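You operate a simulated robot arm through the tools that you are given. There is no shell and no other tool.

You run a simulated robot arm. Do the job below in one go: nothing can be reset, and whatever is moved stays where it is left.

JOB
Two level scoops of rice into the big yellow bowl; close the canister.
Fine: tall red scoop, struck on the ledge, back where it stood; none spilt; the other canisters stay shut. Set down upright: tall red scoop.
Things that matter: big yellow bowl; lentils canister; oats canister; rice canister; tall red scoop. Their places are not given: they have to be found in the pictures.

The check looks at the end state, three seconds after you hand in, the way a careful person would. Anything else that was tipped, shoved, dropped, spilled or broken makes it a failure.

ROBOT AND FRAMES
A 6-joint arm with a two-finger parallel gripper, fixed in place. Base frame: the origin is at the foot of the arm, x ahead of it, y to its left, z up; the work surface is at about z = 910. Readings come in mm, rad, newtons and seconds.
With the tool pointing down near the work surface it reaches from about 360 to 820 mm from the base axis. Its first joint turns from -2.897 to 2.897 rad. Payload 3.91 kg.
Tool frame: the origin (TCP) lies between the finger pads and is the grasp point; the fingertips stand 30 mm ahead of it; z points along the fingers, y is the line along which they close. Largest opening 110 mm; finger width 20, thickness 10; the body of the gripper, 48 by 112 mm, starts 55 mm behind the TCP.
Orientation is that of the tool frame in the base frame, as [roll, pitch, yaw] about the fixed x, y, z axes, in that order (R = Rz(yaw) Ry(pitch) Rx(roll)). With the fingers straight down and closing along the base's y, the tool's x points along the base's -x, its y along +y and its z along -z.

CONTROLS
- The arm moves only by the tool nudge_tool. Its argument "plan" is a list of rows, each a list of 7 numbers: the opening, from 0 (shut) to 1 (fully open), then the shift along the tool's x, y, z in units of 300 mm (1.0 is 300 mm), then the turn, a rotation vector about the tool's x, y, z in units of 180 degrees (1.0 is 180 degrees). In form: [[claw, tx, ty, tz, rx, ry, rz], ...]. A call has 1 to 20 rows; each row is the pose to reach, as a shift and turn from the pose commanded when the call began, along the tool's axes at that moment. A call with a number of a shift or a turn outside -1 to 1 is refused whole. A row lasts 0.2 s, in which the tool goes at most 50 mm and 0.15 rad; a call with a longer step from one row to the next is refused whole, and so is a gripper value outside its range. A pose out of reach is approached as far as the arm can. The call stops where the force on the tool passes 40 N (or 10 N more than at its start, if that is more) or the arm is blocked; 0.2 s more then pass. Each finger travels about 45 mm/s and halts on what it meets, pressing with about 26 N; the grip force reading is that of the motor and also rises with nothing between the fingers. The clock runs only during rows and for 0.2 s after the last one: add rows that repeat a pose to give the fingers time. The reply holds the time, the measured pose of the TCP, the force on the tool along the base axes, the opening and the grip force, in the units named above and with some noise, with the torque about the TCP (base axes, N m) and any sound that the robot's microphone picked up.
- Cameras (640 x 400 px; columns grow to the right, rows downward): "scene" is fixed at [50.6, -650.3, 1731.4]; the picture's right is [0.89, -0.45, 0.00], its down [-0.24, -0.48, -0.84] and it looks along [0.38, 0.75, -0.54] (base axes); focal length 344 px, centre (320, 200). "wrist" rides on the gripper at [77, 7, -114] in the tool frame; the picture's right is [-0.09, 1.00, 0.00], its down [-0.80, -0.07, -0.59] and it looks along [-0.59, -0.05, 0.80] (tool axes); focal length 270 px, centre (320, 200).
- camera(camera): a new picture of that camera. The clock stands still meanwhile.
- move_column(by): slides the trunk up (or, below 0, down) by that many mm; the arm rides with it, the base frame stays. It gives what a move gives, with no picture.
- probe_pixels(camera, pixels): for up to 12 pixels [column, row] of the newest picture of that camera ("zoom" is the newest enlarged one), the place [x, y, z] in the base frame of the surface seen there, good to about 2 mm. The clock stands still meanwhile.
- close_up(camera, box): a new picture of the part [left, top, right, bottom] of that camera's present view, enlarged. The clock stands still meanwhile.
- job_done(): hands the job in; it is judged then, once.

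Unless the task says otherwise, let go and move clear before handing in.

The tools are called after ">>>" by a JSON object that holds its "method" and its "body". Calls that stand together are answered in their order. nudge_tool: Moves the arm, as the interface text tells. Its arguments: {"type":"object","properties":{"plan":{"type":"array","items":{"type":"array","items":{"type":"number"}}}},"required":["plan"]} The other tools are called the same way: move_column (by) slides the trunk up or down; camera (camera) takes a picture; probe_pixels (camera, pixels) gives the place of the surface under pixels of a picture; close_up (camera, box) takes an enlarged picture of a part of a camera's view; job_done () hands the job in.

At the start:

```text
time: 0.0
eef_pos: [311.2, 243.8, 1267.2]
tcp_rot: [3.141, 0.0, -3.142]
force: [0.4, -0.5, 0.2]
wrist_torque: [0.0, 0.01, -0.01]
grip_width: 110.0
grasp_force: 0.0
trunk travel left (down, up): [-550.0, 60.0]
```

scene: 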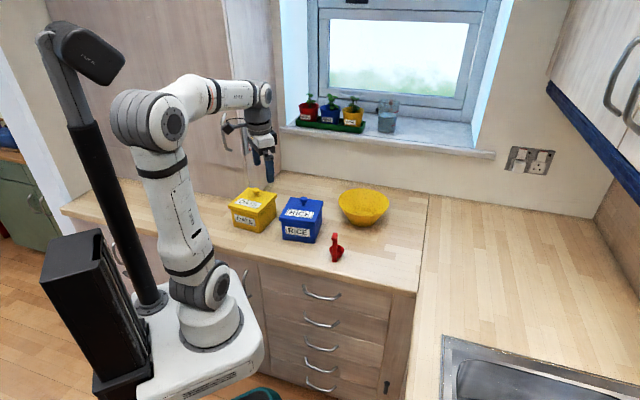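
wrist: 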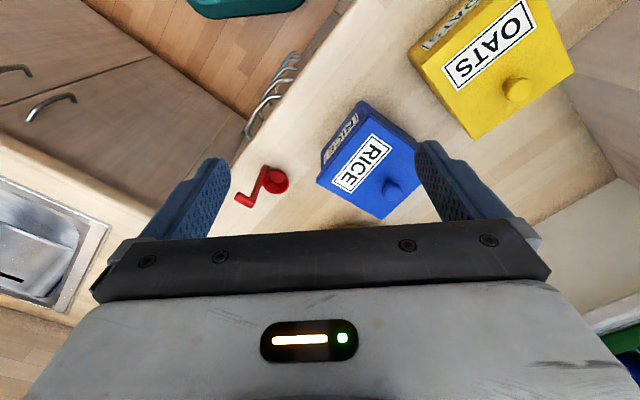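

The scene shows a yellow canister (255,210), a blue RICE canister (300,220), a red scoop (336,248) and the yellow bowl (363,207). I'll enlarge these areas before moving.

>>> {"method": "close_up", "body": {"camera": "scene", "box": [210, 160, 410, 285]}}

>>> {"method": "close_up", "body": {"camera": "wrist", "box": [220, 60, 460, 230]}}

```text
3.20 times, centred on (310, 222) of scene
```

zoom: 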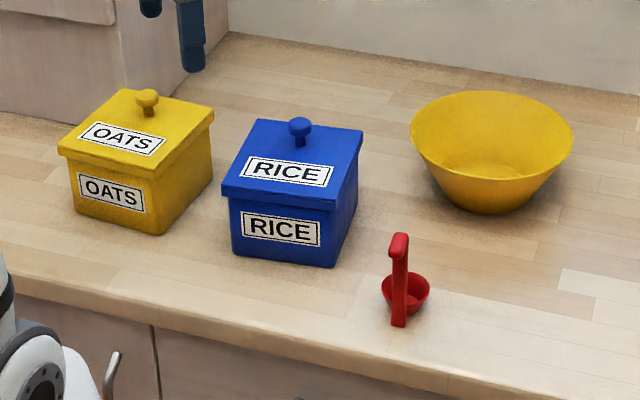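

```text
2.35 times, centred on (340, 145) of wrist
```

zoom: 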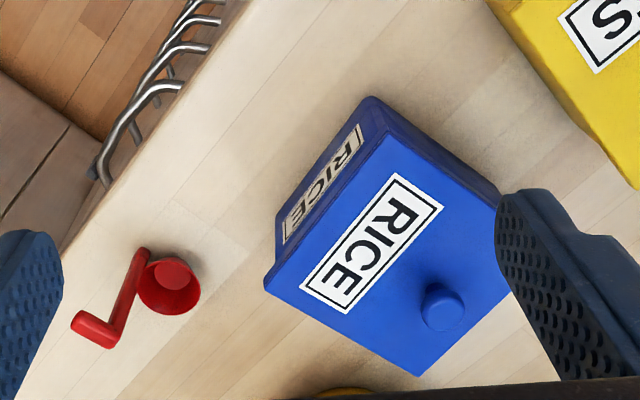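

The rice canister has a lid with a knob (zoom 300,128) and the scoop has an upright handle that hooks at its top. I'll probe these in the wrist zoom, which is the newest one, and in the scene picture.

>>> {"method": "probe_pixels", "body": {"camera": "zoom", "pixels": [[143, 253], [120, 300], [105, 335], [80, 320], [168, 285], [195, 290], [145, 300], [442, 308], [388, 134], [268, 284], [418, 372], [500, 200]]}}

>>> {"method": "probe_pixels", "body": {"camera": "scene", "pixels": [[363, 207], [340, 200], [388, 200], [363, 190], [365, 214], [336, 236], [336, 258], [256, 191], [303, 200], [280, 218], [283, 236], [314, 240]]}}

```text
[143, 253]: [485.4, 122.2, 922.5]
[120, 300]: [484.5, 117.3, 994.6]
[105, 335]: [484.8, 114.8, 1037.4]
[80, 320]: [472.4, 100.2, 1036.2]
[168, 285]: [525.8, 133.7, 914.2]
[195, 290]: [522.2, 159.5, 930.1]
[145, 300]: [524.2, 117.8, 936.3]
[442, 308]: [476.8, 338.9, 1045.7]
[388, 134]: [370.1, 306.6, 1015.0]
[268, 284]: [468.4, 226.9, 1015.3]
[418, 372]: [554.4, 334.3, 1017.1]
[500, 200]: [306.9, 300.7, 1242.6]
```

```text
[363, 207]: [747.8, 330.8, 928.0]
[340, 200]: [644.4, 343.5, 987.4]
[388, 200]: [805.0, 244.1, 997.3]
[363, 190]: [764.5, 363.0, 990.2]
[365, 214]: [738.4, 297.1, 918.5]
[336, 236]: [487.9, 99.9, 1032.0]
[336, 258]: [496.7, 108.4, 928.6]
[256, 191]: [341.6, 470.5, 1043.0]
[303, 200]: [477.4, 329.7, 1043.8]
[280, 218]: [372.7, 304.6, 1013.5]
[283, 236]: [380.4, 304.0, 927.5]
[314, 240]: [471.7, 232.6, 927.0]
```

Canister lid corners come out near (370,307), (468,227), (554,334) at z≈1015, with the knob near (477,339). The lentils canister isn't visible yet, so I'll swing the wrist camera around to find it and see the far side of the rice lid.

>>> {"method": "close_up", "body": {"camera": "scene", "box": [40, 120, 280, 270]}}

>>> {"method": "nudge_tool", "body": {"plan": [[1, 0, 0, -0.03, 0, 0, 0.045], [1, 0, 0, -0.06, 0, 0, 0.09], [1, 0, 0, -0.1, 0, 0, 0.135], [1, 0, 0, -0.1, 0, 0, 0.18], [1, 0, 0, -0.1, 0, 0, 0.225], [1, 0, 0, -0.1, 0, 0, 0.27]]}}

>>> {"method": "camera", "body": {"camera": "wrist"}}

```text
2.67 times, centred on (160, 195) of scene
```

zoom: 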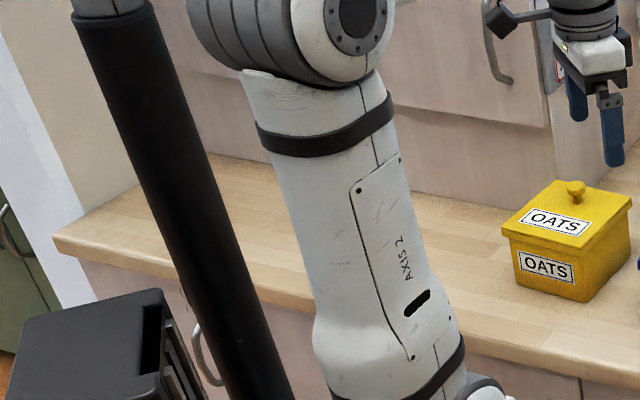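

```text
time: 1.4
eef_pos: [311.9, 243.4, 1297.0]
tcp_rot: [3.141, -0.001, 2.291]
force: [-0.2, 0.0, -0.9]
wrist_torque: [-0.01, 0.04, -0.03]
grip_width: 110.2
grasp_force: 0.0
trunk travel left (down, up): [-550.0, 60.0]
```

```text
taken
```

wrist: 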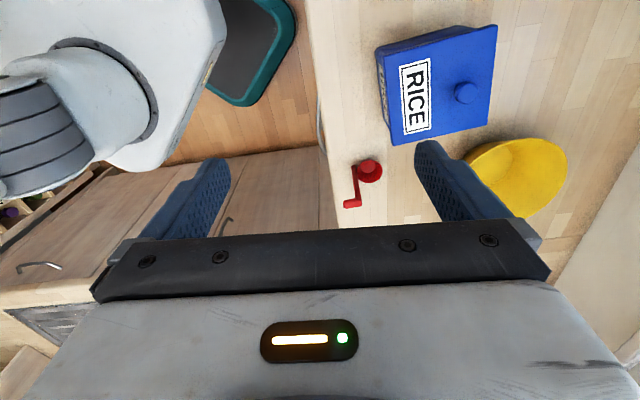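

The wrist view now shows RICE (435,95), the scoop (368,172) and the bowl (515,175) from another side, but still no lentils. I'll turn the wrist the other way to look left along the counter.

>>> {"method": "nudge_tool", "body": {"plan": [[1, 0, 0, 0, 0, 0, -0.045], [1, 0, 0, 0, 0, 0, -0.09], [1, 0, 0, 0, 0, 0, -0.135], [1, 0, 0, 0, 0, 0, -0.18], [1, 0, 0, 0, 0, 0, -0.225], [1, 0, 0, 0, 0, 0, -0.27], [1, 0, 0, 0, 0, 0, -0.315], [1, 0, 0, 0, 0, 0, -0.36], [1, 0, 0, 0, 0, 0, -0.405], [1, 0, 0, 0, 0, 0, -0.45], [1, 0, 0, 0, 0, 0, -0.495], [1, 0, 0, 0, 0, 0, -0.54], [1, 0, 0, 0, 0, 0, -0.585], [1, 0, 0, 0, 0, 0, -0.63], [1, 0, 0, 0, 0, 0, -0.675], [1, 0, 0, 0, 0, 0, -0.72], [1, 0, 0, 0, 0, 0, -0.75]]}}

>>> {"method": "camera", "body": {"camera": "wrist"}}

>>> {"method": "camera", "body": {"camera": "scene"}}

```text
time: 5.0
eef_pos: [311.6, 243.7, 1297.7]
tcp_rot: [-3.141, 0.0, -1.631]
force: [-0.4, 0.8, 0.0]
wrist_torque: [0.01, -0.01, -0.03]
grip_width: 109.8
grasp_force: 0.1
trunk travel left (down, up): [-550.0, 60.0]
```

```text
taken
```

wrist: 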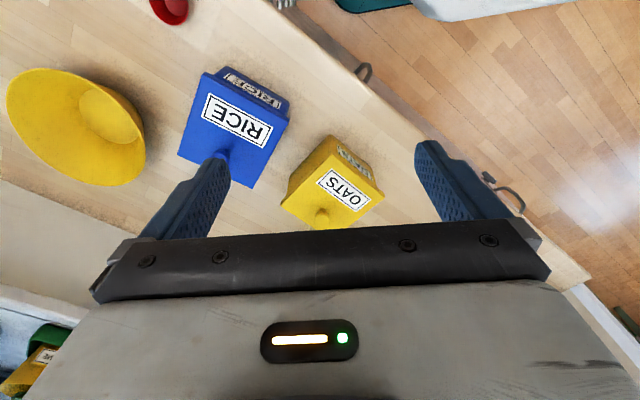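

```text
taken
```

scene: 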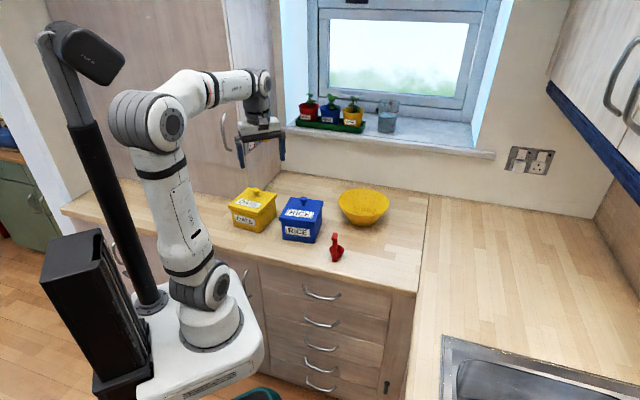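

No other canister shows on the left part of the counter; OATS (335,185) and RICE (230,125) are the only two, and the rest is free. I'll move over the rice lid, lined up with its sides, to look at the knob closely.

>>> {"method": "nudge_tool", "body": {"plan": [[1, -0.0567, -0.0957, 0.078, 0, 0, 0.0392], [1, -0.1133, -0.1913, 0.156, 0, 0, 0.0784], [1, -0.17, -0.287, 0.234, 0, 0, 0.1176], [1, -0.2267, -0.3827, 0.312, 0, 0, 0.1568], [1, -0.2833, -0.4783, 0.39, 0, 0, 0.196], [1, -0.2833, -0.4783, 0.39, 0, 0, 0.196]]}}

>>> {"method": "camera", "body": {"camera": "wrist"}}

>>> {"method": "camera", "body": {"camera": "scene"}}

```text
time: 6.4
eef_pos: [460.4, 319.0, 1180.5]
tcp_rot: [-3.14, -0.002, -2.247]
force: [0.5, -0.5, -0.5]
wrist_torque: [0.02, -0.01, 0.01]
grip_width: 109.8
grasp_force: 0.1
trunk travel left (down, up): [-550.0, 60.0]
```

```text
taken
```

wrist: 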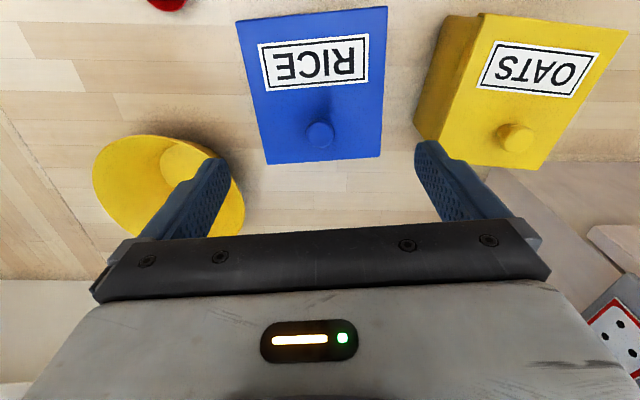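

```text
taken
```

scene: 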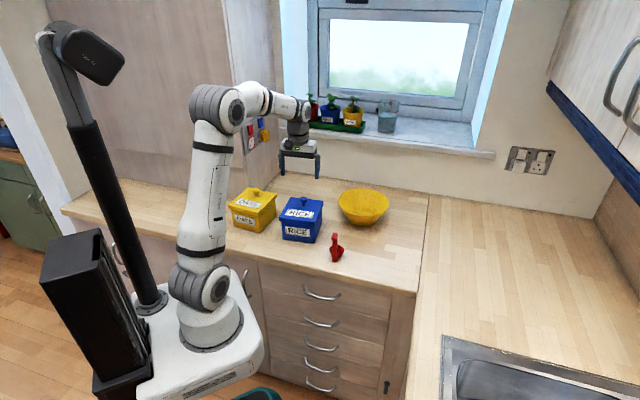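

The lid is now square in view (corners about (236,20), (387,8), (380,158), (265,165)) with the knob at (320,133). I'll probe the knob, the lid and the bowl.

>>> {"method": "close_up", "body": {"camera": "wrist", "box": [220, 0, 420, 180]}}

>>> {"method": "probe_pixels", "body": {"camera": "wrist", "pixels": [[320, 131], [308, 133], [332, 133], [320, 142], [320, 105], [238, 22], [386, 9], [379, 156], [268, 162], [516, 138], [100, 180], [225, 230]]}}

```text
2.22 times, centred on (320, 90) of wrist
```

zoom: 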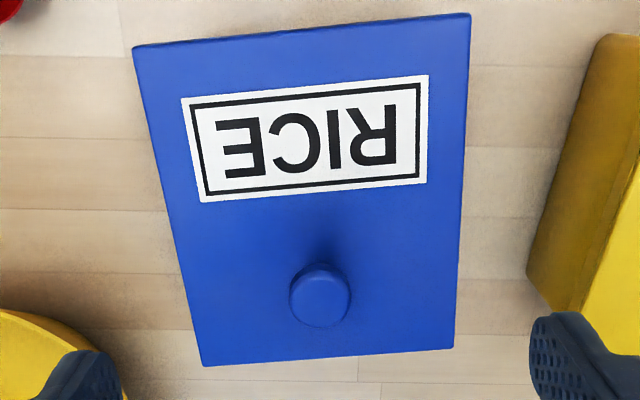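

```text
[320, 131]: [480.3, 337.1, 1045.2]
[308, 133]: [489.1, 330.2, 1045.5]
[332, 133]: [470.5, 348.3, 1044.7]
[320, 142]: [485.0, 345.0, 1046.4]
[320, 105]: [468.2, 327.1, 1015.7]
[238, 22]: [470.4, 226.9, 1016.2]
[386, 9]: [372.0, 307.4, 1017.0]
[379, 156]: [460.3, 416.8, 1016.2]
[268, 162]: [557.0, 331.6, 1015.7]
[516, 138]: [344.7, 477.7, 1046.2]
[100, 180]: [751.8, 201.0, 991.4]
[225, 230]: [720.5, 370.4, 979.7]
```

Knob centre is about (480,338) with its top at z≈1046 and a head about 26 mm wide. Next I'll probe the counter to find free space for the lid and to get the bowl's extents.

>>> {"method": "probe_pixels", "body": {"camera": "scene", "pixels": [[390, 240], [400, 260], [370, 265], [415, 220], [320, 180], [300, 185], [340, 225], [350, 235], [270, 245], [200, 220], [440, 240], [410, 285]]}}

>>> {"method": "close_up", "body": {"camera": "scene", "box": [310, 170, 410, 270]}}

>>> {"method": "probe_pixels", "body": {"camera": "zoom", "pixels": [[186, 120], [495, 120], [340, 75], [340, 215], [340, 170], [295, 195], [390, 195], [250, 180], [430, 180], [190, 110], [492, 108], [350, 225]]}}

```text
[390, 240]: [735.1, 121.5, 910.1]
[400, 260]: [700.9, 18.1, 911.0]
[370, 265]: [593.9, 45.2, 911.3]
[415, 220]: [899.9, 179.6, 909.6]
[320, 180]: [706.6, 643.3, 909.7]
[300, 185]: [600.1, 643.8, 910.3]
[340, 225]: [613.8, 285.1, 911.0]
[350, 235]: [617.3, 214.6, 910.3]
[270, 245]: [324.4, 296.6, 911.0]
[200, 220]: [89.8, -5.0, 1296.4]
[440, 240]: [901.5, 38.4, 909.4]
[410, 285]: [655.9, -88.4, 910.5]
```

```text
4.00 times, centred on (360, 220) of scene
```

zoom: 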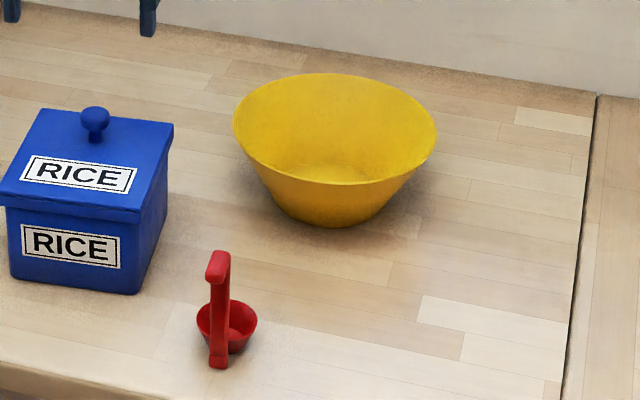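

```text
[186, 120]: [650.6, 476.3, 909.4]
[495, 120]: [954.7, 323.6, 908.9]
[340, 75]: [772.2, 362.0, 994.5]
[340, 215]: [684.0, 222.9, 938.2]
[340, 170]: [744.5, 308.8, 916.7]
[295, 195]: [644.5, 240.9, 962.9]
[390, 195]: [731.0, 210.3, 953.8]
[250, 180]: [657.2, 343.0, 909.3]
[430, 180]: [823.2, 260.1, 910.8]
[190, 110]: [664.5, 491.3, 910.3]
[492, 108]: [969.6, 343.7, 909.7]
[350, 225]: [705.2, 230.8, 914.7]
```

The bowl is about centred at (727,292) with its rim near z≈998, and the counter right of the scoop (around (700,20)) is free for the lid. Now I'll lower onto the lid knob and stop just above the lid.

>>> {"method": "nudge_tool", "body": {"plan": [[0.8, -0.045, -0.006, 0.1, 0, 0, 0], [0.6, -0.09, -0.0113, 0.2, 0, 0, 0], [0.6, -0.09, -0.0113, 0.32, 0, 0, 0], [0.6, -0.09, -0.0113, 0.39, 0, 0, 0], [0.6, -0.09, -0.0113, 0.43, 0, 0, 0], [0.6, -0.09, -0.0113, 0.43, 0, 0, 0]]}}

>>> {"method": "camera", "body": {"camera": "wrist"}}

>>> {"method": "close_up", "body": {"camera": "scene", "box": [220, 150, 380, 270]}}

```text
time: 7.8
eef_pos: [479.8, 338.7, 1052.2]
tcp_rot: [-3.141, 0.0, -2.249]
force: [-0.8, 0.0, -0.1]
wrist_torque: [0.01, -0.01, -0.01]
grip_width: 66.0
grasp_force: 0.1
trunk travel left (down, up): [-550.0, 60.0]
```

```text
taken
```

wrist: 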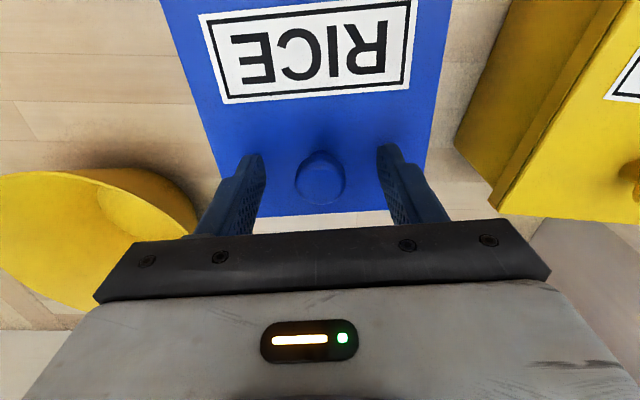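

```text
3.33 times, centred on (300, 210) of scene
```

zoom: 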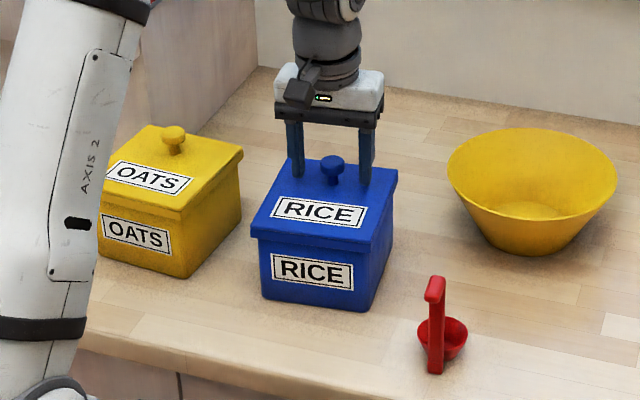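

The knob (320,181) sits centred between the fingertips and nothing is touching. I'll close on it.

>>> {"method": "nudge_tool", "body": {"plan": [[0.35, 0, 0, 0, 0, 0, 0], [0.2, 0, 0, 0, 0, 0, 0], [0.1, 0, 0, 0, 0, 0, 0], [0.1, 0, 0, 0, 0, 0, 0], [0.1, 0, 0, 0, 0, 0, 0]]}}

```text
time: 9.0
eef_pos: [480.5, 338.7, 1050.7]
tcp_rot: [3.141, 0.0, -2.251]
force: [0.3, 0.5, 0.8]
wrist_torque: [-0.01, 0.0, 0.02]
grip_width: 26.1
grasp_force: 26.5
trunk travel left (down, up): [-550.0, 60.0]
```

The fingers hold the knob (26.1 mm wide, 26.5 N). I'll lift 15 mm slowly and read the force to learn whether the lid lifts off or is hinged.

>>> {"method": "nudge_tool", "body": {"plan": [[0.1, 0, 0, -0.008, 0, 0, 0], [0.1, 0, 0, -0.016, 0, 0, 0], [0.1, 0, 0, -0.03, 0, 0, 0], [0.1, 0, 0, -0.05, 0, 0, 0], [0.1, 0, 0, -0.05, 0, 0, 0]]}}

>>> {"method": "close_up", "body": {"camera": "scene", "box": [220, 150, 380, 270]}}

```text
time: 10.2
eef_pos: [480.5, 338.5, 1066.7]
tcp_rot: [-3.141, 0.001, -2.25]
force: [0.7, -0.4, -1.0]
wrist_torque: [0.01, 0.01, 0.0]
grip_width: 26.3
grasp_force: 26.1
trunk travel left (down, up): [-550.0, 60.0]
heard: snap
```

```text
3.33 times, centred on (300, 210) of scene
```

zoom: 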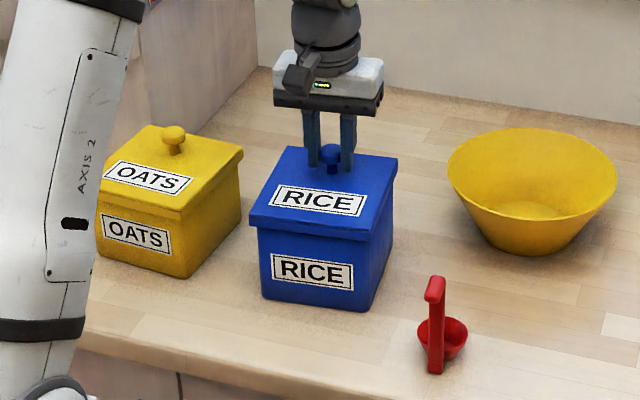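

The lid came free with a snap and lifts straight off, so closing will need a press until it snaps again. I'll raise it well clear.

>>> {"method": "nudge_tool", "body": {"plan": [[0.1, 0, 0, -0.05, 0, 0, 0], [0.1, 0, 0, -0.12, 0, 0, 0], [0.1, 0, 0, -0.22, 0, 0, 0], [0.1, 0, 0, -0.32, 0, 0, 0], [0.1, 0, 0, -0.36, 0, 0, 0]]}}

>>> {"method": "close_up", "body": {"camera": "scene", "box": [220, 140, 380, 260]}}

>>> {"method": "camera", "body": {"camera": "wrist"}}

```text
time: 11.4
eef_pos: [479.0, 339.0, 1175.8]
tcp_rot: [-3.141, 0.0, -2.25]
force: [0.1, -0.2, -0.9]
wrist_torque: [-0.01, -0.03, 0.01]
grip_width: 26.3
grasp_force: 26.6
trunk travel left (down, up): [-550.0, 60.0]
```

```text
3.33 times, centred on (300, 200) of scene
```

zoom: 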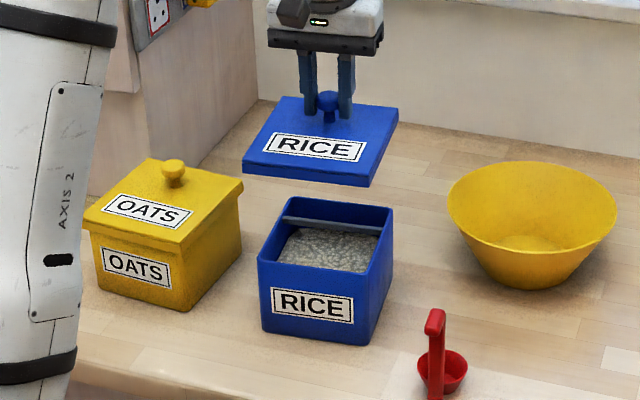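

```text
taken
```

wrist: 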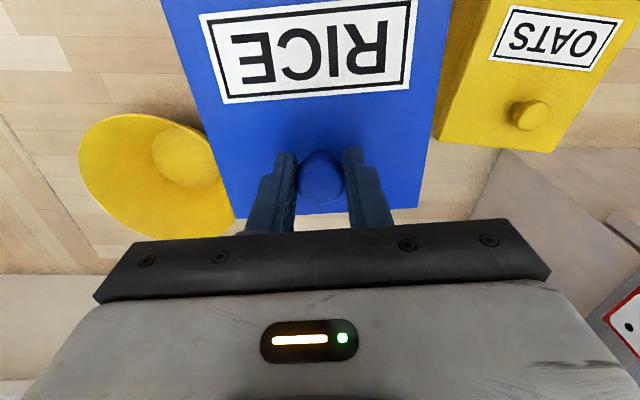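

The open canister shows rice (330,250 in the zoom) about 30 mm below the rim, with a grey strike ledge across near the back (330,222). I'll carry the lid to the free counter right of the scoop.

>>> {"method": "nudge_tool", "body": {"plan": [[0.1, 0.016, -0.069, 0, 0, 0, 0], [0.1, 0.041, -0.176, 0, 0, 0, 0], [0.1, 0.073, -0.313, 0, 0, 0, 0], [0.1, 0.105, -0.45, 0, 0, 0, 0], [0.1, 0.137, -0.588, 0, 0, 0, 0], [0.1, 0.169, -0.725, 0, 0, 0, 0], [0.1, 0.201, -0.862, 0, 0, 0, 0], [0.1, 0.2255, -0.967, 0, 0, 0, 0], [0.1, 0.2255, -0.967, 0, 0, 0, 0]]}}

>>> {"method": "close_up", "body": {"camera": "scene", "box": [230, 130, 470, 290]}}

```text
time: 13.4
eef_pos: [662.3, 103.4, 1175.0]
tcp_rot: [3.141, 0.001, -2.247]
force: [0.3, -0.7, -1.1]
wrist_torque: [0.01, 0.0, -0.02]
grip_width: 26.1
grasp_force: 26.2
trunk travel left (down, up): [-550.0, 60.0]
```

```text
2.50 times, centred on (350, 210) of scene
```

zoom: 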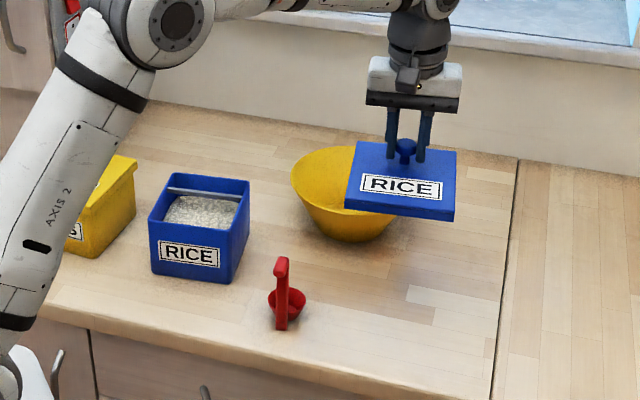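

The lid hangs level over the counter past the bowl, and the canister is fully visible. I'll probe the lid edges, the canister rim, the ledge and the rice.

>>> {"method": "probe_pixels", "body": {"camera": "zoom", "pixels": [[347, 202], [346, 208], [450, 212], [450, 220], [455, 155], [150, 215], [228, 229], [248, 180], [175, 175], [205, 189], [200, 212], [230, 195]]}}

>>> {"method": "close_up", "body": {"camera": "scene", "box": [275, 185, 345, 255]}}

```text
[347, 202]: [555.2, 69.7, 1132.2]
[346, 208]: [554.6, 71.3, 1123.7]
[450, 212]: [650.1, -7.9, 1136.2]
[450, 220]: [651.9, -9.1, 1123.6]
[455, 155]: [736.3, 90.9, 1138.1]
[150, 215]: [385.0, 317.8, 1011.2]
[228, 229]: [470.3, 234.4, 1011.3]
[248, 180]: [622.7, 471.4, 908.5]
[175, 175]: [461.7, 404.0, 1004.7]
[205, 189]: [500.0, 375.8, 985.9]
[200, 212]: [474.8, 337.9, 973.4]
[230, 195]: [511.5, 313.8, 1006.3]
```

```text
5.71 times, centred on (310, 220) of scene
```

zoom: 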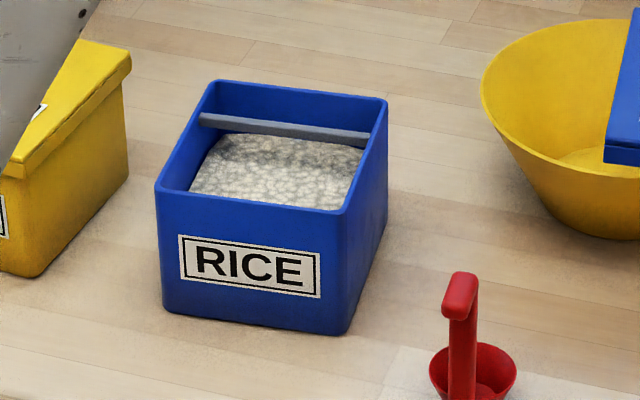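

The lid is about 16–18 mm deep, so it should reach the counter at TCP z≈961. I'll lower it in two stages, the last one slowly.

>>> {"method": "nudge_tool", "body": {"plan": [[0.1, 0.0145, -0.071, 0.03, 0, 0, 0], [0.1, 0.029, -0.142, 0.1, 0, 0, 0], [0.1, 0.029, -0.142, 0.22, 0, 0, 0], [0.1, 0.029, -0.142, 0.34, 0, 0, 0], [0.1, 0.029, -0.142, 0.46, 0, 0, 0], [0.1, 0.029, -0.142, 0.56, 0, 0, 0], [0.1, 0.029, -0.142, 0.63, 0, 0, 0], [0.1, 0.029, -0.142, 0.65, 0, 0, 0], [0.1, 0.029, -0.142, 0.65, 0, 0, 0]]}}

>>> {"method": "close_up", "body": {"camera": "scene", "box": [300, 150, 460, 290]}}

```text
time: 15.4
eef_pos: [690.5, 70.8, 979.7]
tcp_rot: [3.141, 0.002, -2.249]
force: [-0.4, 0.0, -0.9]
wrist_torque: [-0.01, -0.01, -0.01]
grip_width: 26.2
grasp_force: 26.3
trunk travel left (down, up): [-550.0, 60.0]
```

```text
2.86 times, centred on (380, 220) of scene
```

zoom: 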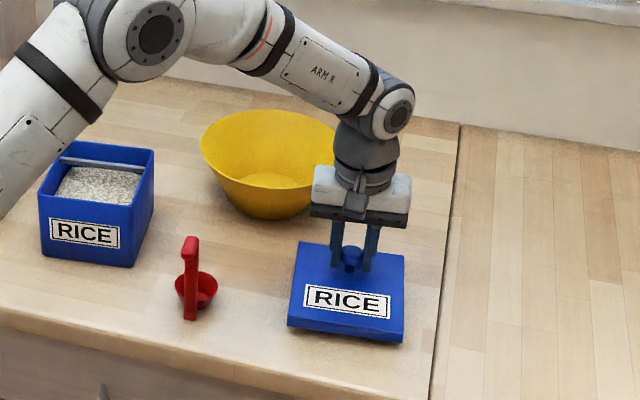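

The lid is over clear counter, about 18 mm up. I'll lower it in small steps to light contact.

>>> {"method": "nudge_tool", "body": {"plan": [[0.1, 0, 0, 0.012, 0, 0, 0], [0.1, 0, 0, 0.024, 0, 0, 0], [0.1, 0, 0, 0.036, 0, 0, 0], [0.1, 0, 0, 0.046, 0, 0, 0], [0.1, 0, 0, 0.053, 0, 0, 0]]}}

```text
time: 16.6
eef_pos: [692.1, 70.5, 964.0]
tcp_rot: [3.141, -0.001, -2.25]
force: [0.0, 0.1, 1.4]
wrist_torque: [-0.04, 0.06, 0.03]
grip_width: 26.2
grasp_force: 26.4
trunk travel left (down, up): [-550.0, 60.0]
```

>>> {"method": "nudge_tool", "body": {"plan": [[0.1, 0, 0, 0.004, 0, 0, 0], [0.1, 0, 0, 0.007, 0, 0, 0]]}}

>>> {"method": "close_up", "body": {"camera": "scene", "box": [350, 210, 430, 270]}}

```text
time: 17.2
eef_pos: [691.0, 70.5, 964.2]
tcp_rot: [-3.14, 0.0, -2.249]
force: [2.7, 0.8, 11.7]
wrist_torque: [-0.21, 0.16, 0.01]
grip_width: 26.2
grasp_force: 26.2
trunk travel left (down, up): [-550.0, 60.0]
```

```text
6.67 times, centred on (390, 240) of scene
```

zoom: 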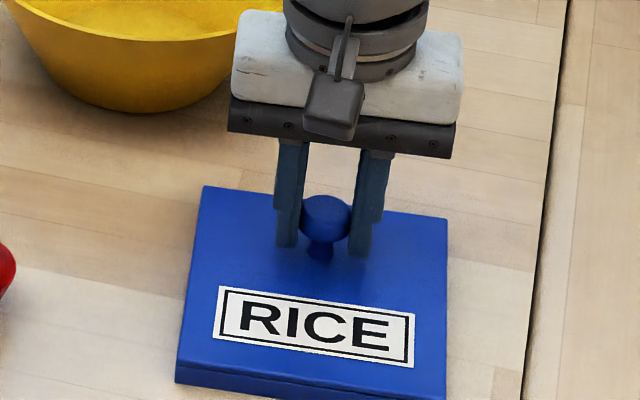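

The lid is resting on the counter (11.7 N at z=964). I'll ease the pressure, open the fingers and lift straight up.

>>> {"method": "nudge_tool", "body": {"plan": [[0.1, 0, 0, -0.006, 0, 0, 0], [0.3, 0, 0, -0.006, 0, 0, 0], [0.5, 0, 0, -0.006, 0, 0, 0], [0.6, 0, 0, -0.006, 0, 0, 0], [0.6, 0, 0, -0.006, 0, 0, 0], [0.6, 0, 0, -0.05, 0, 0, 0], [0.6, 0, 0, -0.15, 0, 0, 0], [0.6, 0, 0, -0.3, 0, 0, 0], [0.6, 0, 0, -0.45, 0, 0, 0], [0.6, 0, 0, -0.6, 0, 0, 0], [0.6, 0, 0, -0.7, 0, 0, 0]]}}

>>> {"method": "camera", "body": {"camera": "wrist"}}

>>> {"method": "close_up", "body": {"camera": "scene", "box": [300, 150, 460, 290]}}

```text
time: 19.6
eef_pos: [692.6, 70.5, 1172.4]
tcp_rot: [-3.141, 0.0, -2.249]
force: [0.4, 0.1, 0.0]
wrist_torque: [0.0, -0.02, 0.02]
grip_width: 66.1
grasp_force: 0.0
trunk travel left (down, up): [-550.0, 60.0]
```

```text
taken
```

wrist: 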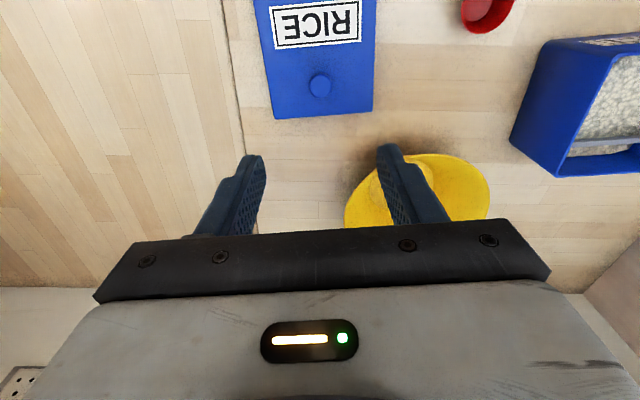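

```text
2.86 times, centred on (380, 220) of scene
```

zoom: 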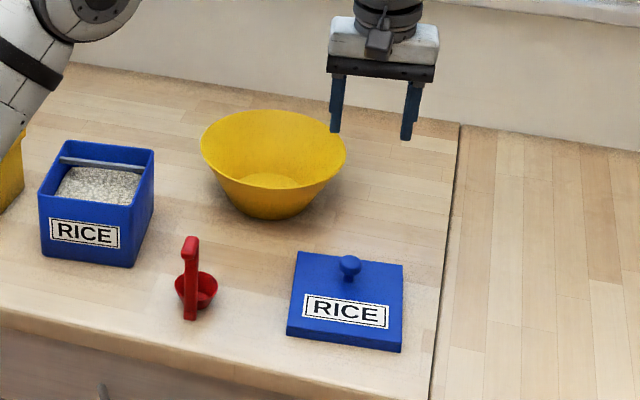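

The lid sits flat at (692,70). Now I'll move back over the counter to view the scoop from the base side.

>>> {"method": "nudge_tool", "body": {"plan": [[0.6, 0.054, 0.11, 0, 0, 0, 0.0355], [0.6, 0.108, 0.221, 0, 0, 0, 0.071], [0.6, 0.162, 0.332, 0, 0, 0, 0.1065], [0.6, 0.216, 0.442, 0, 0, 0, 0.142], [0.6, 0.269, 0.552, 0, 0, 0, 0.1775], [0.6, 0.323, 0.663, 0, 0, 0, 0.213], [0.6, 0.377, 0.773, 0, 0, 0, 0.2485], [0.6, 0.431, 0.884, 0, 0, 0, 0.284], [0.6, 0.431, 0.884, 0, 0, 0, 0.284]]}}

>>> {"method": "camera", "body": {"camera": "wrist"}}

>>> {"method": "close_up", "body": {"camera": "wrist", "box": [230, 60, 430, 220]}}

```text
time: 21.6
eef_pos: [402.2, 137.4, 1171.6]
tcp_rot: [3.141, 0.0, 3.139]
force: [-1.1, 0.6, -0.3]
wrist_torque: [0.02, -0.01, -0.02]
grip_width: 65.9
grasp_force: 0.0
trunk travel left (down, up): [-550.0, 60.0]
```

```text
taken
```

wrist: 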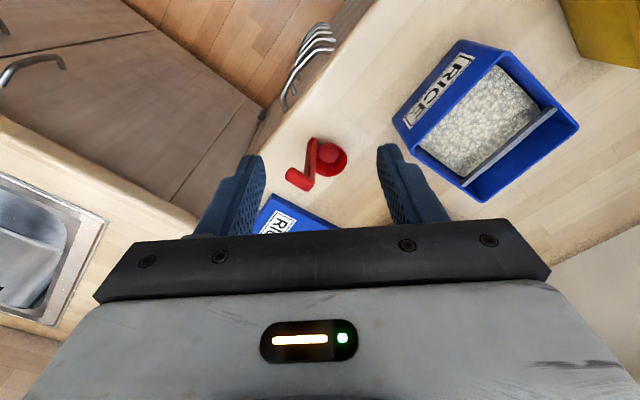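

```text
2.50 times, centred on (330, 140) of wrist
```

zoom: 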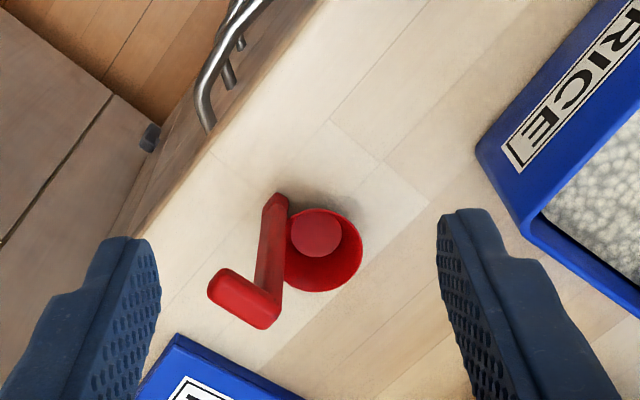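

The scoop is clear here: cup (325,245 in the zoom), vertical handle from (275,200) up to (265,325), and a top grip running to (215,285). I'll probe along it.

>>> {"method": "probe_pixels", "body": {"camera": "zoom", "pixels": [[217, 287], [240, 300], [262, 318], [245, 318], [268, 270], [272, 240], [276, 205], [318, 232], [290, 240], [358, 250], [320, 290], [320, 211]]}}

>>> {"method": "probe_pixels", "body": {"camera": "wrist", "pixels": [[466, 45], [575, 128], [400, 128], [478, 196], [550, 112], [466, 180], [510, 142], [505, 80], [430, 150], [480, 130], [440, 65], [560, 125]]}}

```text
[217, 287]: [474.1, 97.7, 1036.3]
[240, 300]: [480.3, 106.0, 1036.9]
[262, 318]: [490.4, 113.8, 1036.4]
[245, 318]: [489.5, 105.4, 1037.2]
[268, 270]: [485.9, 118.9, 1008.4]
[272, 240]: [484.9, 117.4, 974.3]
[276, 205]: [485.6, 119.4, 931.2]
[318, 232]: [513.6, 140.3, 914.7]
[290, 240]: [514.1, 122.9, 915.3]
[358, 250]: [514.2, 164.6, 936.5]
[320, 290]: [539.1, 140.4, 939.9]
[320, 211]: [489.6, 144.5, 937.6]
```

```text
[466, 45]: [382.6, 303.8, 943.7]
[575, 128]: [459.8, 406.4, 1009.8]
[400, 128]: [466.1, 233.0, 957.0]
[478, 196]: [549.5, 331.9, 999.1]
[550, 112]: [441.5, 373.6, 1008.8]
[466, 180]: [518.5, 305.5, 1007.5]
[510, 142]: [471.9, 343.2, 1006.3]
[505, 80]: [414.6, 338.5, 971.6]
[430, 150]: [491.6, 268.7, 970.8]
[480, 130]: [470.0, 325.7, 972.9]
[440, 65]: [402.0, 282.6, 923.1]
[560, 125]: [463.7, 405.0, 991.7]
```

The scoop's cup is centred near (514,140) with its rim at z≈938, and the vertical handle stands near (487,118) up to z≈1037. The ledge's top reads z≈1007, so I'll look straight into the canister to measure the gaps before and behind it.

>>> {"method": "nudge_tool", "body": {"plan": [[0.6, -0.008, 0.057, 0, 0, 0, -0.0356], [0.6, -0.017, 0.115, 0.02, 0, 0, -0.0712], [0.6, -0.025, 0.172, 0.05, 0, 0, -0.1068], [0.6, -0.033, 0.23, 0.08, 0, 0, -0.1425], [0.6, -0.042, 0.287, 0.11, 0, 0, -0.178], [0.6, -0.05, 0.344, 0.14, 0, 0, -0.2137], [0.6, -0.058, 0.4, 0.18, 0, 0, -0.2494], [0.6, -0.067, 0.459, 0.205, 0, 0, -0.285], [0.6, -0.067, 0.459, 0.205, 0, 0, -0.285]]}}

>>> {"method": "camera", "body": {"camera": "wrist"}}

>>> {"method": "close_up", "body": {"camera": "wrist", "box": [190, 30, 450, 240]}}

```text
time: 23.6
eef_pos: [423.2, 274.3, 1111.2]
tcp_rot: [3.141, 0.001, -2.242]
force: [0.2, 0.7, 0.4]
wrist_torque: [0.02, -0.02, 0.0]
grip_width: 65.9
grasp_force: 0.1
trunk travel left (down, up): [-550.0, 60.0]
```

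```text
taken
```

wrist: 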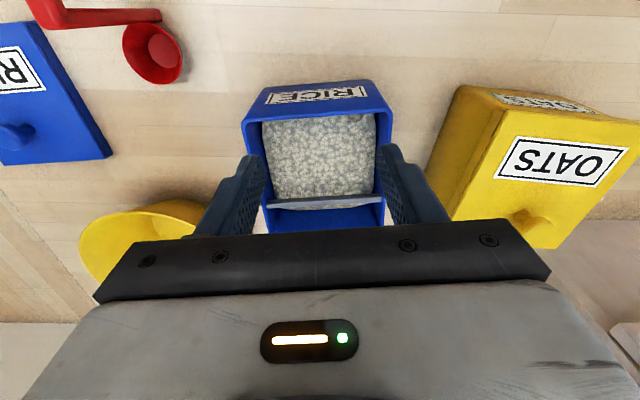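

```text
1.90 times, centred on (320, 135) of wrist
```

zoom: 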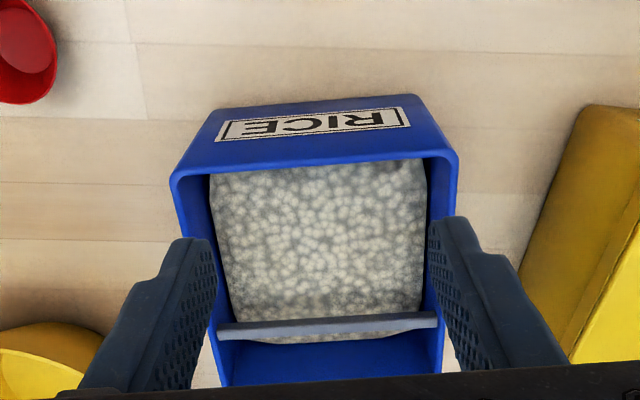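

The ledge bar (320,328 in the zoom) spans the full width near the rim. I'll probe the rim, the ledge edges and the rice surface.

>>> {"method": "probe_pixels", "body": {"camera": "zoom", "pixels": [[175, 185], [455, 170], [325, 170], [325, 322], [325, 333], [225, 330], [430, 320], [325, 341], [325, 385], [240, 200], [330, 250], [400, 300]]}}

>>> {"method": "probe_pixels", "body": {"camera": "wrist", "pixels": [[245, 122], [390, 115], [320, 199], [320, 206], [320, 210], [320, 230], [270, 225], [380, 222], [300, 140], [340, 180], [320, 122], [275, 150]]}}

```text
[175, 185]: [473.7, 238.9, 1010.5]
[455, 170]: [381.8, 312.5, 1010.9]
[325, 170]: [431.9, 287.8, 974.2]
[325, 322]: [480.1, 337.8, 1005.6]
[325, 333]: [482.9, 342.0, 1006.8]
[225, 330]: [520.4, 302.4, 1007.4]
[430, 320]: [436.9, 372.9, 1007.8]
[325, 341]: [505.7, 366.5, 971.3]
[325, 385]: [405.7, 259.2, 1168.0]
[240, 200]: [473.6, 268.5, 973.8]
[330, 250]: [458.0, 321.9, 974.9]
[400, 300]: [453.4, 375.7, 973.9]
```

```text
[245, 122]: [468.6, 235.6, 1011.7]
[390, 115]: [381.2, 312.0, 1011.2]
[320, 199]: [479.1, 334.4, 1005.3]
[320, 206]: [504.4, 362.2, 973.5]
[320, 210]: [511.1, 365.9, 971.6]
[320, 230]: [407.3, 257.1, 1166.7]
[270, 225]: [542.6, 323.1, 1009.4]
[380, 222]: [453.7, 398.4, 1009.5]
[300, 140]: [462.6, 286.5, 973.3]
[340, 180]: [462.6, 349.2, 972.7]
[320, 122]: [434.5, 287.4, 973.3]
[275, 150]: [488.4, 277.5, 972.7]
```

In the canister frame the ledge runs at 20–28 mm behind the centre, its top at z≈1007. The rice lies at z≈973, with about 33 mm free behind the ledge and 81 mm in front. I'll go above the scoop handle to align for the grasp.

>>> {"method": "nudge_tool", "body": {"plan": [[0.6, 0.02, -0.04, -0.08, 0, 0, 0.01], [0.6, 0.07, -0.14, -0.129, 0, 0, 0.02], [0.6, 0.13, -0.25, -0.129, 0, 0, 0.035], [0.6, 0.2, -0.37, -0.129, 0, 0, 0.05], [0.6, 0.278, -0.493, -0.129, 0, 0, 0.064], [0.6, 0.278, -0.493, -0.129, 0, 0, 0.064]]}}

>>> {"method": "camera", "body": {"camera": "wrist"}}

>>> {"method": "close_up", "body": {"camera": "wrist", "box": [230, 60, 410, 220]}}

```text
time: 25.0
eef_pos: [485.2, 115.8, 1149.2]
tcp_rot: [-3.141, 0.0, -2.446]
force: [0.1, -0.5, 1.0]
wrist_torque: [-0.03, 0.0, 0.0]
grip_width: 65.9
grasp_force: 0.1
trunk travel left (down, up): [-550.0, 60.0]
```

```text
taken
```

wrist: 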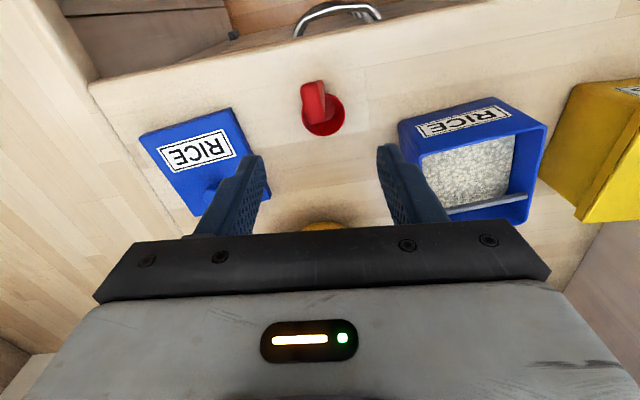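

```text
2.50 times, centred on (320, 140) of wrist
```

zoom: 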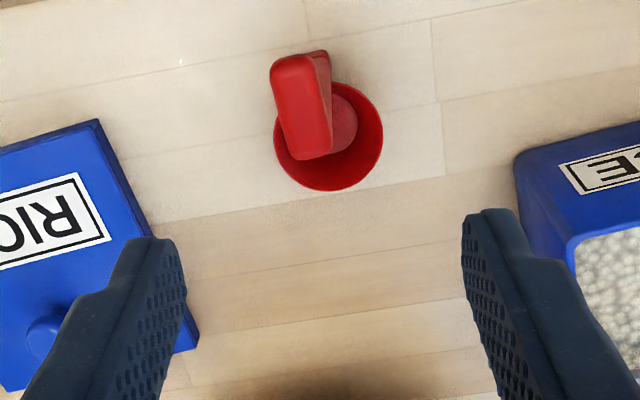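

The hook's top bar runs from (315,150) to (285,65) in the zoom, slightly skewed from my tool axis. I'll probe its corners to get its true direction and width.

>>> {"method": "probe_pixels", "body": {"camera": "zoom", "pixels": [[275, 75], [313, 65], [285, 150], [328, 145], [300, 100], [308, 152], [293, 62], [326, 60], [330, 120], [297, 120], [278, 100], [320, 100]]}}

>>> {"method": "probe_pixels", "body": {"camera": "wrist", "pixels": [[305, 118], [322, 136], [340, 125], [344, 112], [338, 98], [330, 96], [312, 130], [335, 131], [328, 110], [320, 128], [330, 120], [310, 122]]}}

```text
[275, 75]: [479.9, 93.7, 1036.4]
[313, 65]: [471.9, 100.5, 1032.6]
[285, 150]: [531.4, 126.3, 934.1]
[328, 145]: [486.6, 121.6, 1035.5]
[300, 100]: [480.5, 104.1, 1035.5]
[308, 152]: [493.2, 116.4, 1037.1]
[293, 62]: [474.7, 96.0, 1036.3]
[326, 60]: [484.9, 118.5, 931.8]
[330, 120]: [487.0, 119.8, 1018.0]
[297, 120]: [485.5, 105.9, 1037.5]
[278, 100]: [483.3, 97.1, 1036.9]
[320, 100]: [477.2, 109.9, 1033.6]
```

```text
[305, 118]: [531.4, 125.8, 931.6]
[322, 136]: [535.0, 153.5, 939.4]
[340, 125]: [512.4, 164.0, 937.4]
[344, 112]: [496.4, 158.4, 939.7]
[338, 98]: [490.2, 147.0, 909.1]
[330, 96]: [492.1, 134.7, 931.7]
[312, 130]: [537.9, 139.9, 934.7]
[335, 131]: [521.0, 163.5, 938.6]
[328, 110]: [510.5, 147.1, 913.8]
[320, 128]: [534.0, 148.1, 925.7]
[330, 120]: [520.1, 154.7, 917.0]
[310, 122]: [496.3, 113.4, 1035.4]
```

The hook looks about 26 mm long and 12–13 mm wide, pointing near 230°. I'll take a tighter zoom for a more exact angle.

>>> {"method": "close_up", "body": {"camera": "wrist", "box": [290, 70, 360, 140]}}

>>> {"method": "probe_pixels", "body": {"camera": "zoom", "pixels": [[130, 80], [240, 60], [150, 130], [250, 110], [165, 190], [265, 170], [185, 240], [275, 225], [195, 290], [285, 275], [220, 320], [300, 200]]}}

```text
5.71 times, centred on (325, 105) of wrist
```

zoom: 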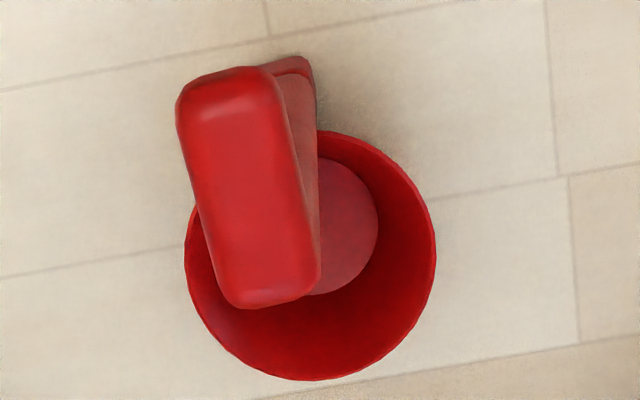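

```text
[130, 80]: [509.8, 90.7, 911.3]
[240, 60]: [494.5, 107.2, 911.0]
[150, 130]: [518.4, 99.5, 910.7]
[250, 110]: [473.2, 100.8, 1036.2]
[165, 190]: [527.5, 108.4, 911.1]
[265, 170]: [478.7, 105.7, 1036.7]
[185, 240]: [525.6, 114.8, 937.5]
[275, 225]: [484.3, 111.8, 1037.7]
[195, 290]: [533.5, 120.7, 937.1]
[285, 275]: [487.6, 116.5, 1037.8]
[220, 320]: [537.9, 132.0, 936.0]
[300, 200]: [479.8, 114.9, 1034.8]
```

The zoom now shows the hook's outline clearly (corners about (180,95), (270,70), (320,280), (230,305)). I'll probe both long edges.

>>> {"method": "probe_pixels", "body": {"camera": "zoom", "pixels": [[262, 85], [274, 135], [286, 185], [298, 235], [306, 270], [190, 115], [202, 165], [214, 215], [226, 265], [234, 293], [220, 80], [275, 292]]}}

```text
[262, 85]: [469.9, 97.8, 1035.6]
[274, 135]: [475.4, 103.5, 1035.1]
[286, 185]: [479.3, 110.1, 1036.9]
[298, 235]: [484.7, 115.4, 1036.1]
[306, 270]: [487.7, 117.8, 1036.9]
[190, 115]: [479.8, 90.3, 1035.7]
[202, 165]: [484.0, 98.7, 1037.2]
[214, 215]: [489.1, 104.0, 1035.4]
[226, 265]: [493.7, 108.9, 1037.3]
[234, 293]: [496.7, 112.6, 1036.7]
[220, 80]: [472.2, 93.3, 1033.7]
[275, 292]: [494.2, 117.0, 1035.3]
```

Both edges average to 50.6°, the same heading as the canister, so one yaw (-2.26 rad) serves both. Before grasping I want the ledge's lower edge, so I'll zoom the scene camera on it.

>>> {"method": "close_up", "body": {"camera": "scene", "box": [290, 190, 325, 215]}}

>>> {"method": "probe_pixels", "body": {"camera": "zoom", "pixels": [[200, 105], [200, 112], [200, 120], [200, 128], [200, 136], [200, 144], [300, 120], [300, 130], [300, 140], [300, 150], [300, 160], [300, 170]]}}

```text
16.00 times, centred on (308, 202) of scene
```

zoom: 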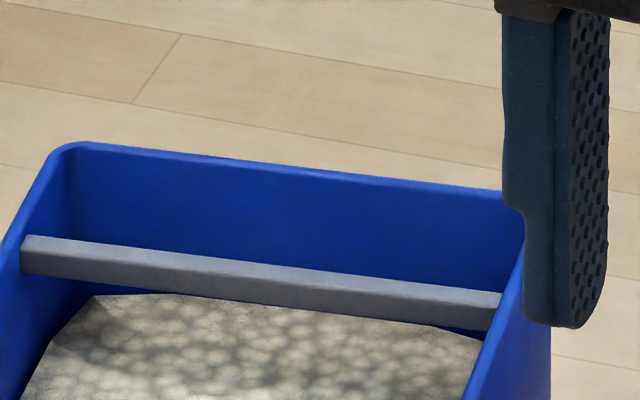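

```text
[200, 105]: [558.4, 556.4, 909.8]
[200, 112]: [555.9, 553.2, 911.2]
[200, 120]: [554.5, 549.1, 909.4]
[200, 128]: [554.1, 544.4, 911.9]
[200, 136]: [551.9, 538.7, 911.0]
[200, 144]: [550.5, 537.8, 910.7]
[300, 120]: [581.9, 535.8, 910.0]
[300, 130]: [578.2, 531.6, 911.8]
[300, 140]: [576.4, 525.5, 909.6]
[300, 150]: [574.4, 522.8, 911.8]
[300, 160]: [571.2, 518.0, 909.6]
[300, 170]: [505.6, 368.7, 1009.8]
```

The ledge is sharp at this zoom: top face about rows 250–268 and front face to about 292 at column 200. I'll probe those edges and the rim.

>>> {"method": "probe_pixels", "body": {"camera": "zoom", "pixels": [[200, 250], [200, 257], [200, 263], [200, 270], [200, 280], [200, 288], [200, 294], [300, 268], [300, 276], [300, 300], [300, 310], [200, 330]]}}

>>> {"method": "close_up", "body": {"camera": "scene", "box": [280, 190, 330, 245]}}

```text
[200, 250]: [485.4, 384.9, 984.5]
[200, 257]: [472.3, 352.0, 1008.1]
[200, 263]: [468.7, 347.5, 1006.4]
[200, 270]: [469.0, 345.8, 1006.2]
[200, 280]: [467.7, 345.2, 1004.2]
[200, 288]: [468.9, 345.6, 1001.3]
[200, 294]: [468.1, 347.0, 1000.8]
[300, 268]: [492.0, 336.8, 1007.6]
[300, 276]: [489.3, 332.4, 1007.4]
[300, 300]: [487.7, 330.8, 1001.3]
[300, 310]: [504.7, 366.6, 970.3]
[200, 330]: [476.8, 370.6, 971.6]
```

```text
7.27 times, centred on (305, 218) of scene
```

zoom: 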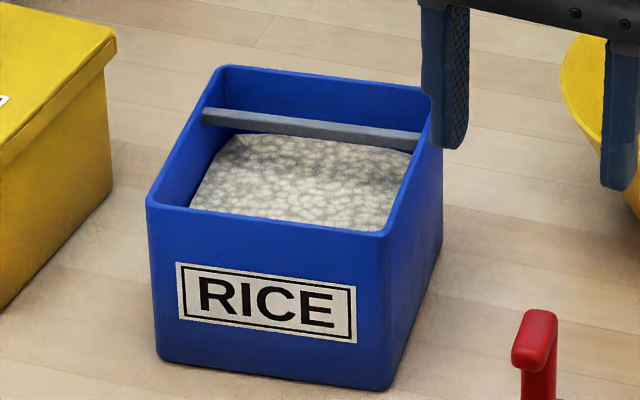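

The ledge spans 22–30 mm behind centre, z 1000–1007, and the back wall is at about 62 mm. For the scoop I'll turn to yaw -2.26, come over the handle at (489.6,112.7), and lower to z≈1080 for a check.

>>> {"method": "nudge_tool", "body": {"plan": [[0.5, -0.002, -0.008, 0.06, 0, 0, -0.03], [0.5, -0.0047, -0.0173, 0.14, 0, 0, -0.0592], [0.5, -0.0047, -0.0173, 0.21, 0, 0, -0.0592], [0.5, -0.0047, -0.0173, 0.23, 0, 0, -0.0592], [0.5, -0.0047, -0.0173, 0.23, 0, 0, -0.0592]]}}

>>> {"method": "camera", "body": {"camera": "wrist"}}

>>> {"method": "close_up", "body": {"camera": "wrist", "box": [240, 80, 400, 220]}}

```text
time: 26.2
eef_pos: [490.6, 113.2, 1080.5]
tcp_rot: [3.141, 0.0, -2.261]
force: [-0.1, -0.4, -0.5]
wrist_torque: [-0.01, -0.05, -0.01]
grip_width: 54.9
grasp_force: 0.1
trunk travel left (down, up): [-550.0, 60.0]
```

```text
taken
```

wrist: 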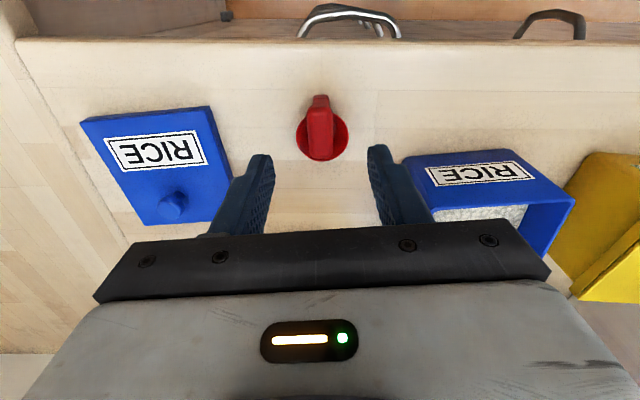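

```text
2.86 times, centred on (320, 150) of wrist
```

zoom: 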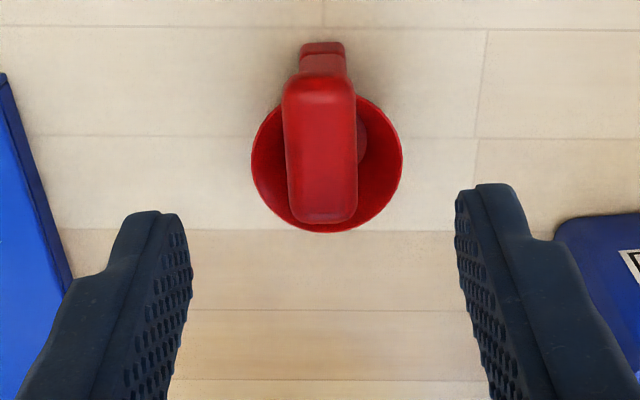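

The hook (320,130) is now parallel to the fingers and centred between them. I'll descend to z≈1008 with the fingers straddling the handle.

>>> {"method": "nudge_tool", "body": {"plan": [[0.5, 0, 0, 0.06, 0, 0, 0], [0.5, 0, 0, 0.14, 0, 0, 0], [0.5, 0, 0, 0.2, 0, 0, 0], [0.5, 0, 0, 0.24, 0, 0, 0], [0.5, 0, 0, 0.24, 0, 0, 0]]}}

>>> {"method": "close_up", "body": {"camera": "wrist", "box": [220, 80, 420, 240]}}

>>> {"method": "close_up", "body": {"camera": "scene", "box": [300, 190, 380, 270]}}

```text
time: 27.4
eef_pos: [489.7, 114.9, 1008.5]
tcp_rot: [-3.14, 0.0, -2.261]
force: [-0.6, 0.4, -0.3]
wrist_torque: [0.0, 0.0, 0.02]
grip_width: 55.1
grasp_force: 0.1
trunk travel left (down, up): [-550.0, 60.0]
```

```text
2.50 times, centred on (320, 160) of wrist
```

zoom: 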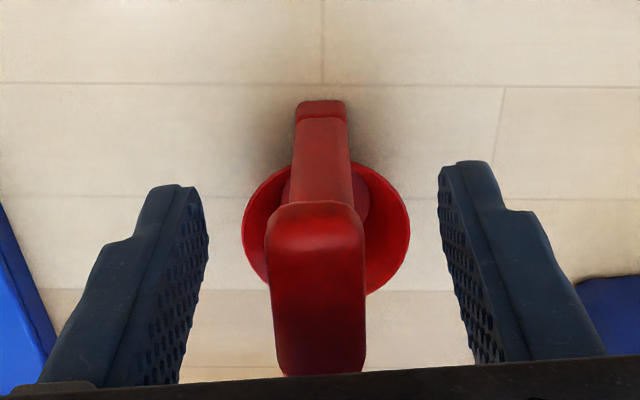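

```text
5.00 times, centred on (340, 230) of scene
```

zoom: 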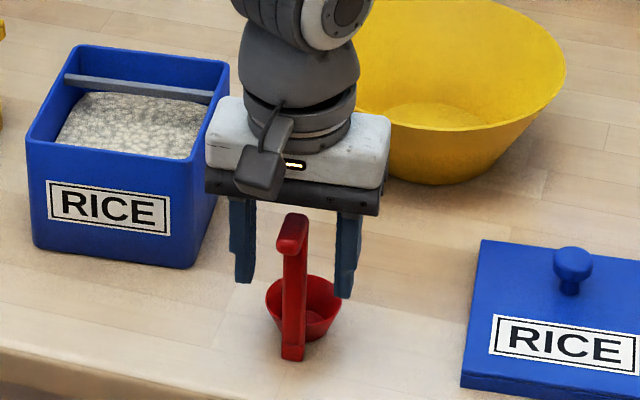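

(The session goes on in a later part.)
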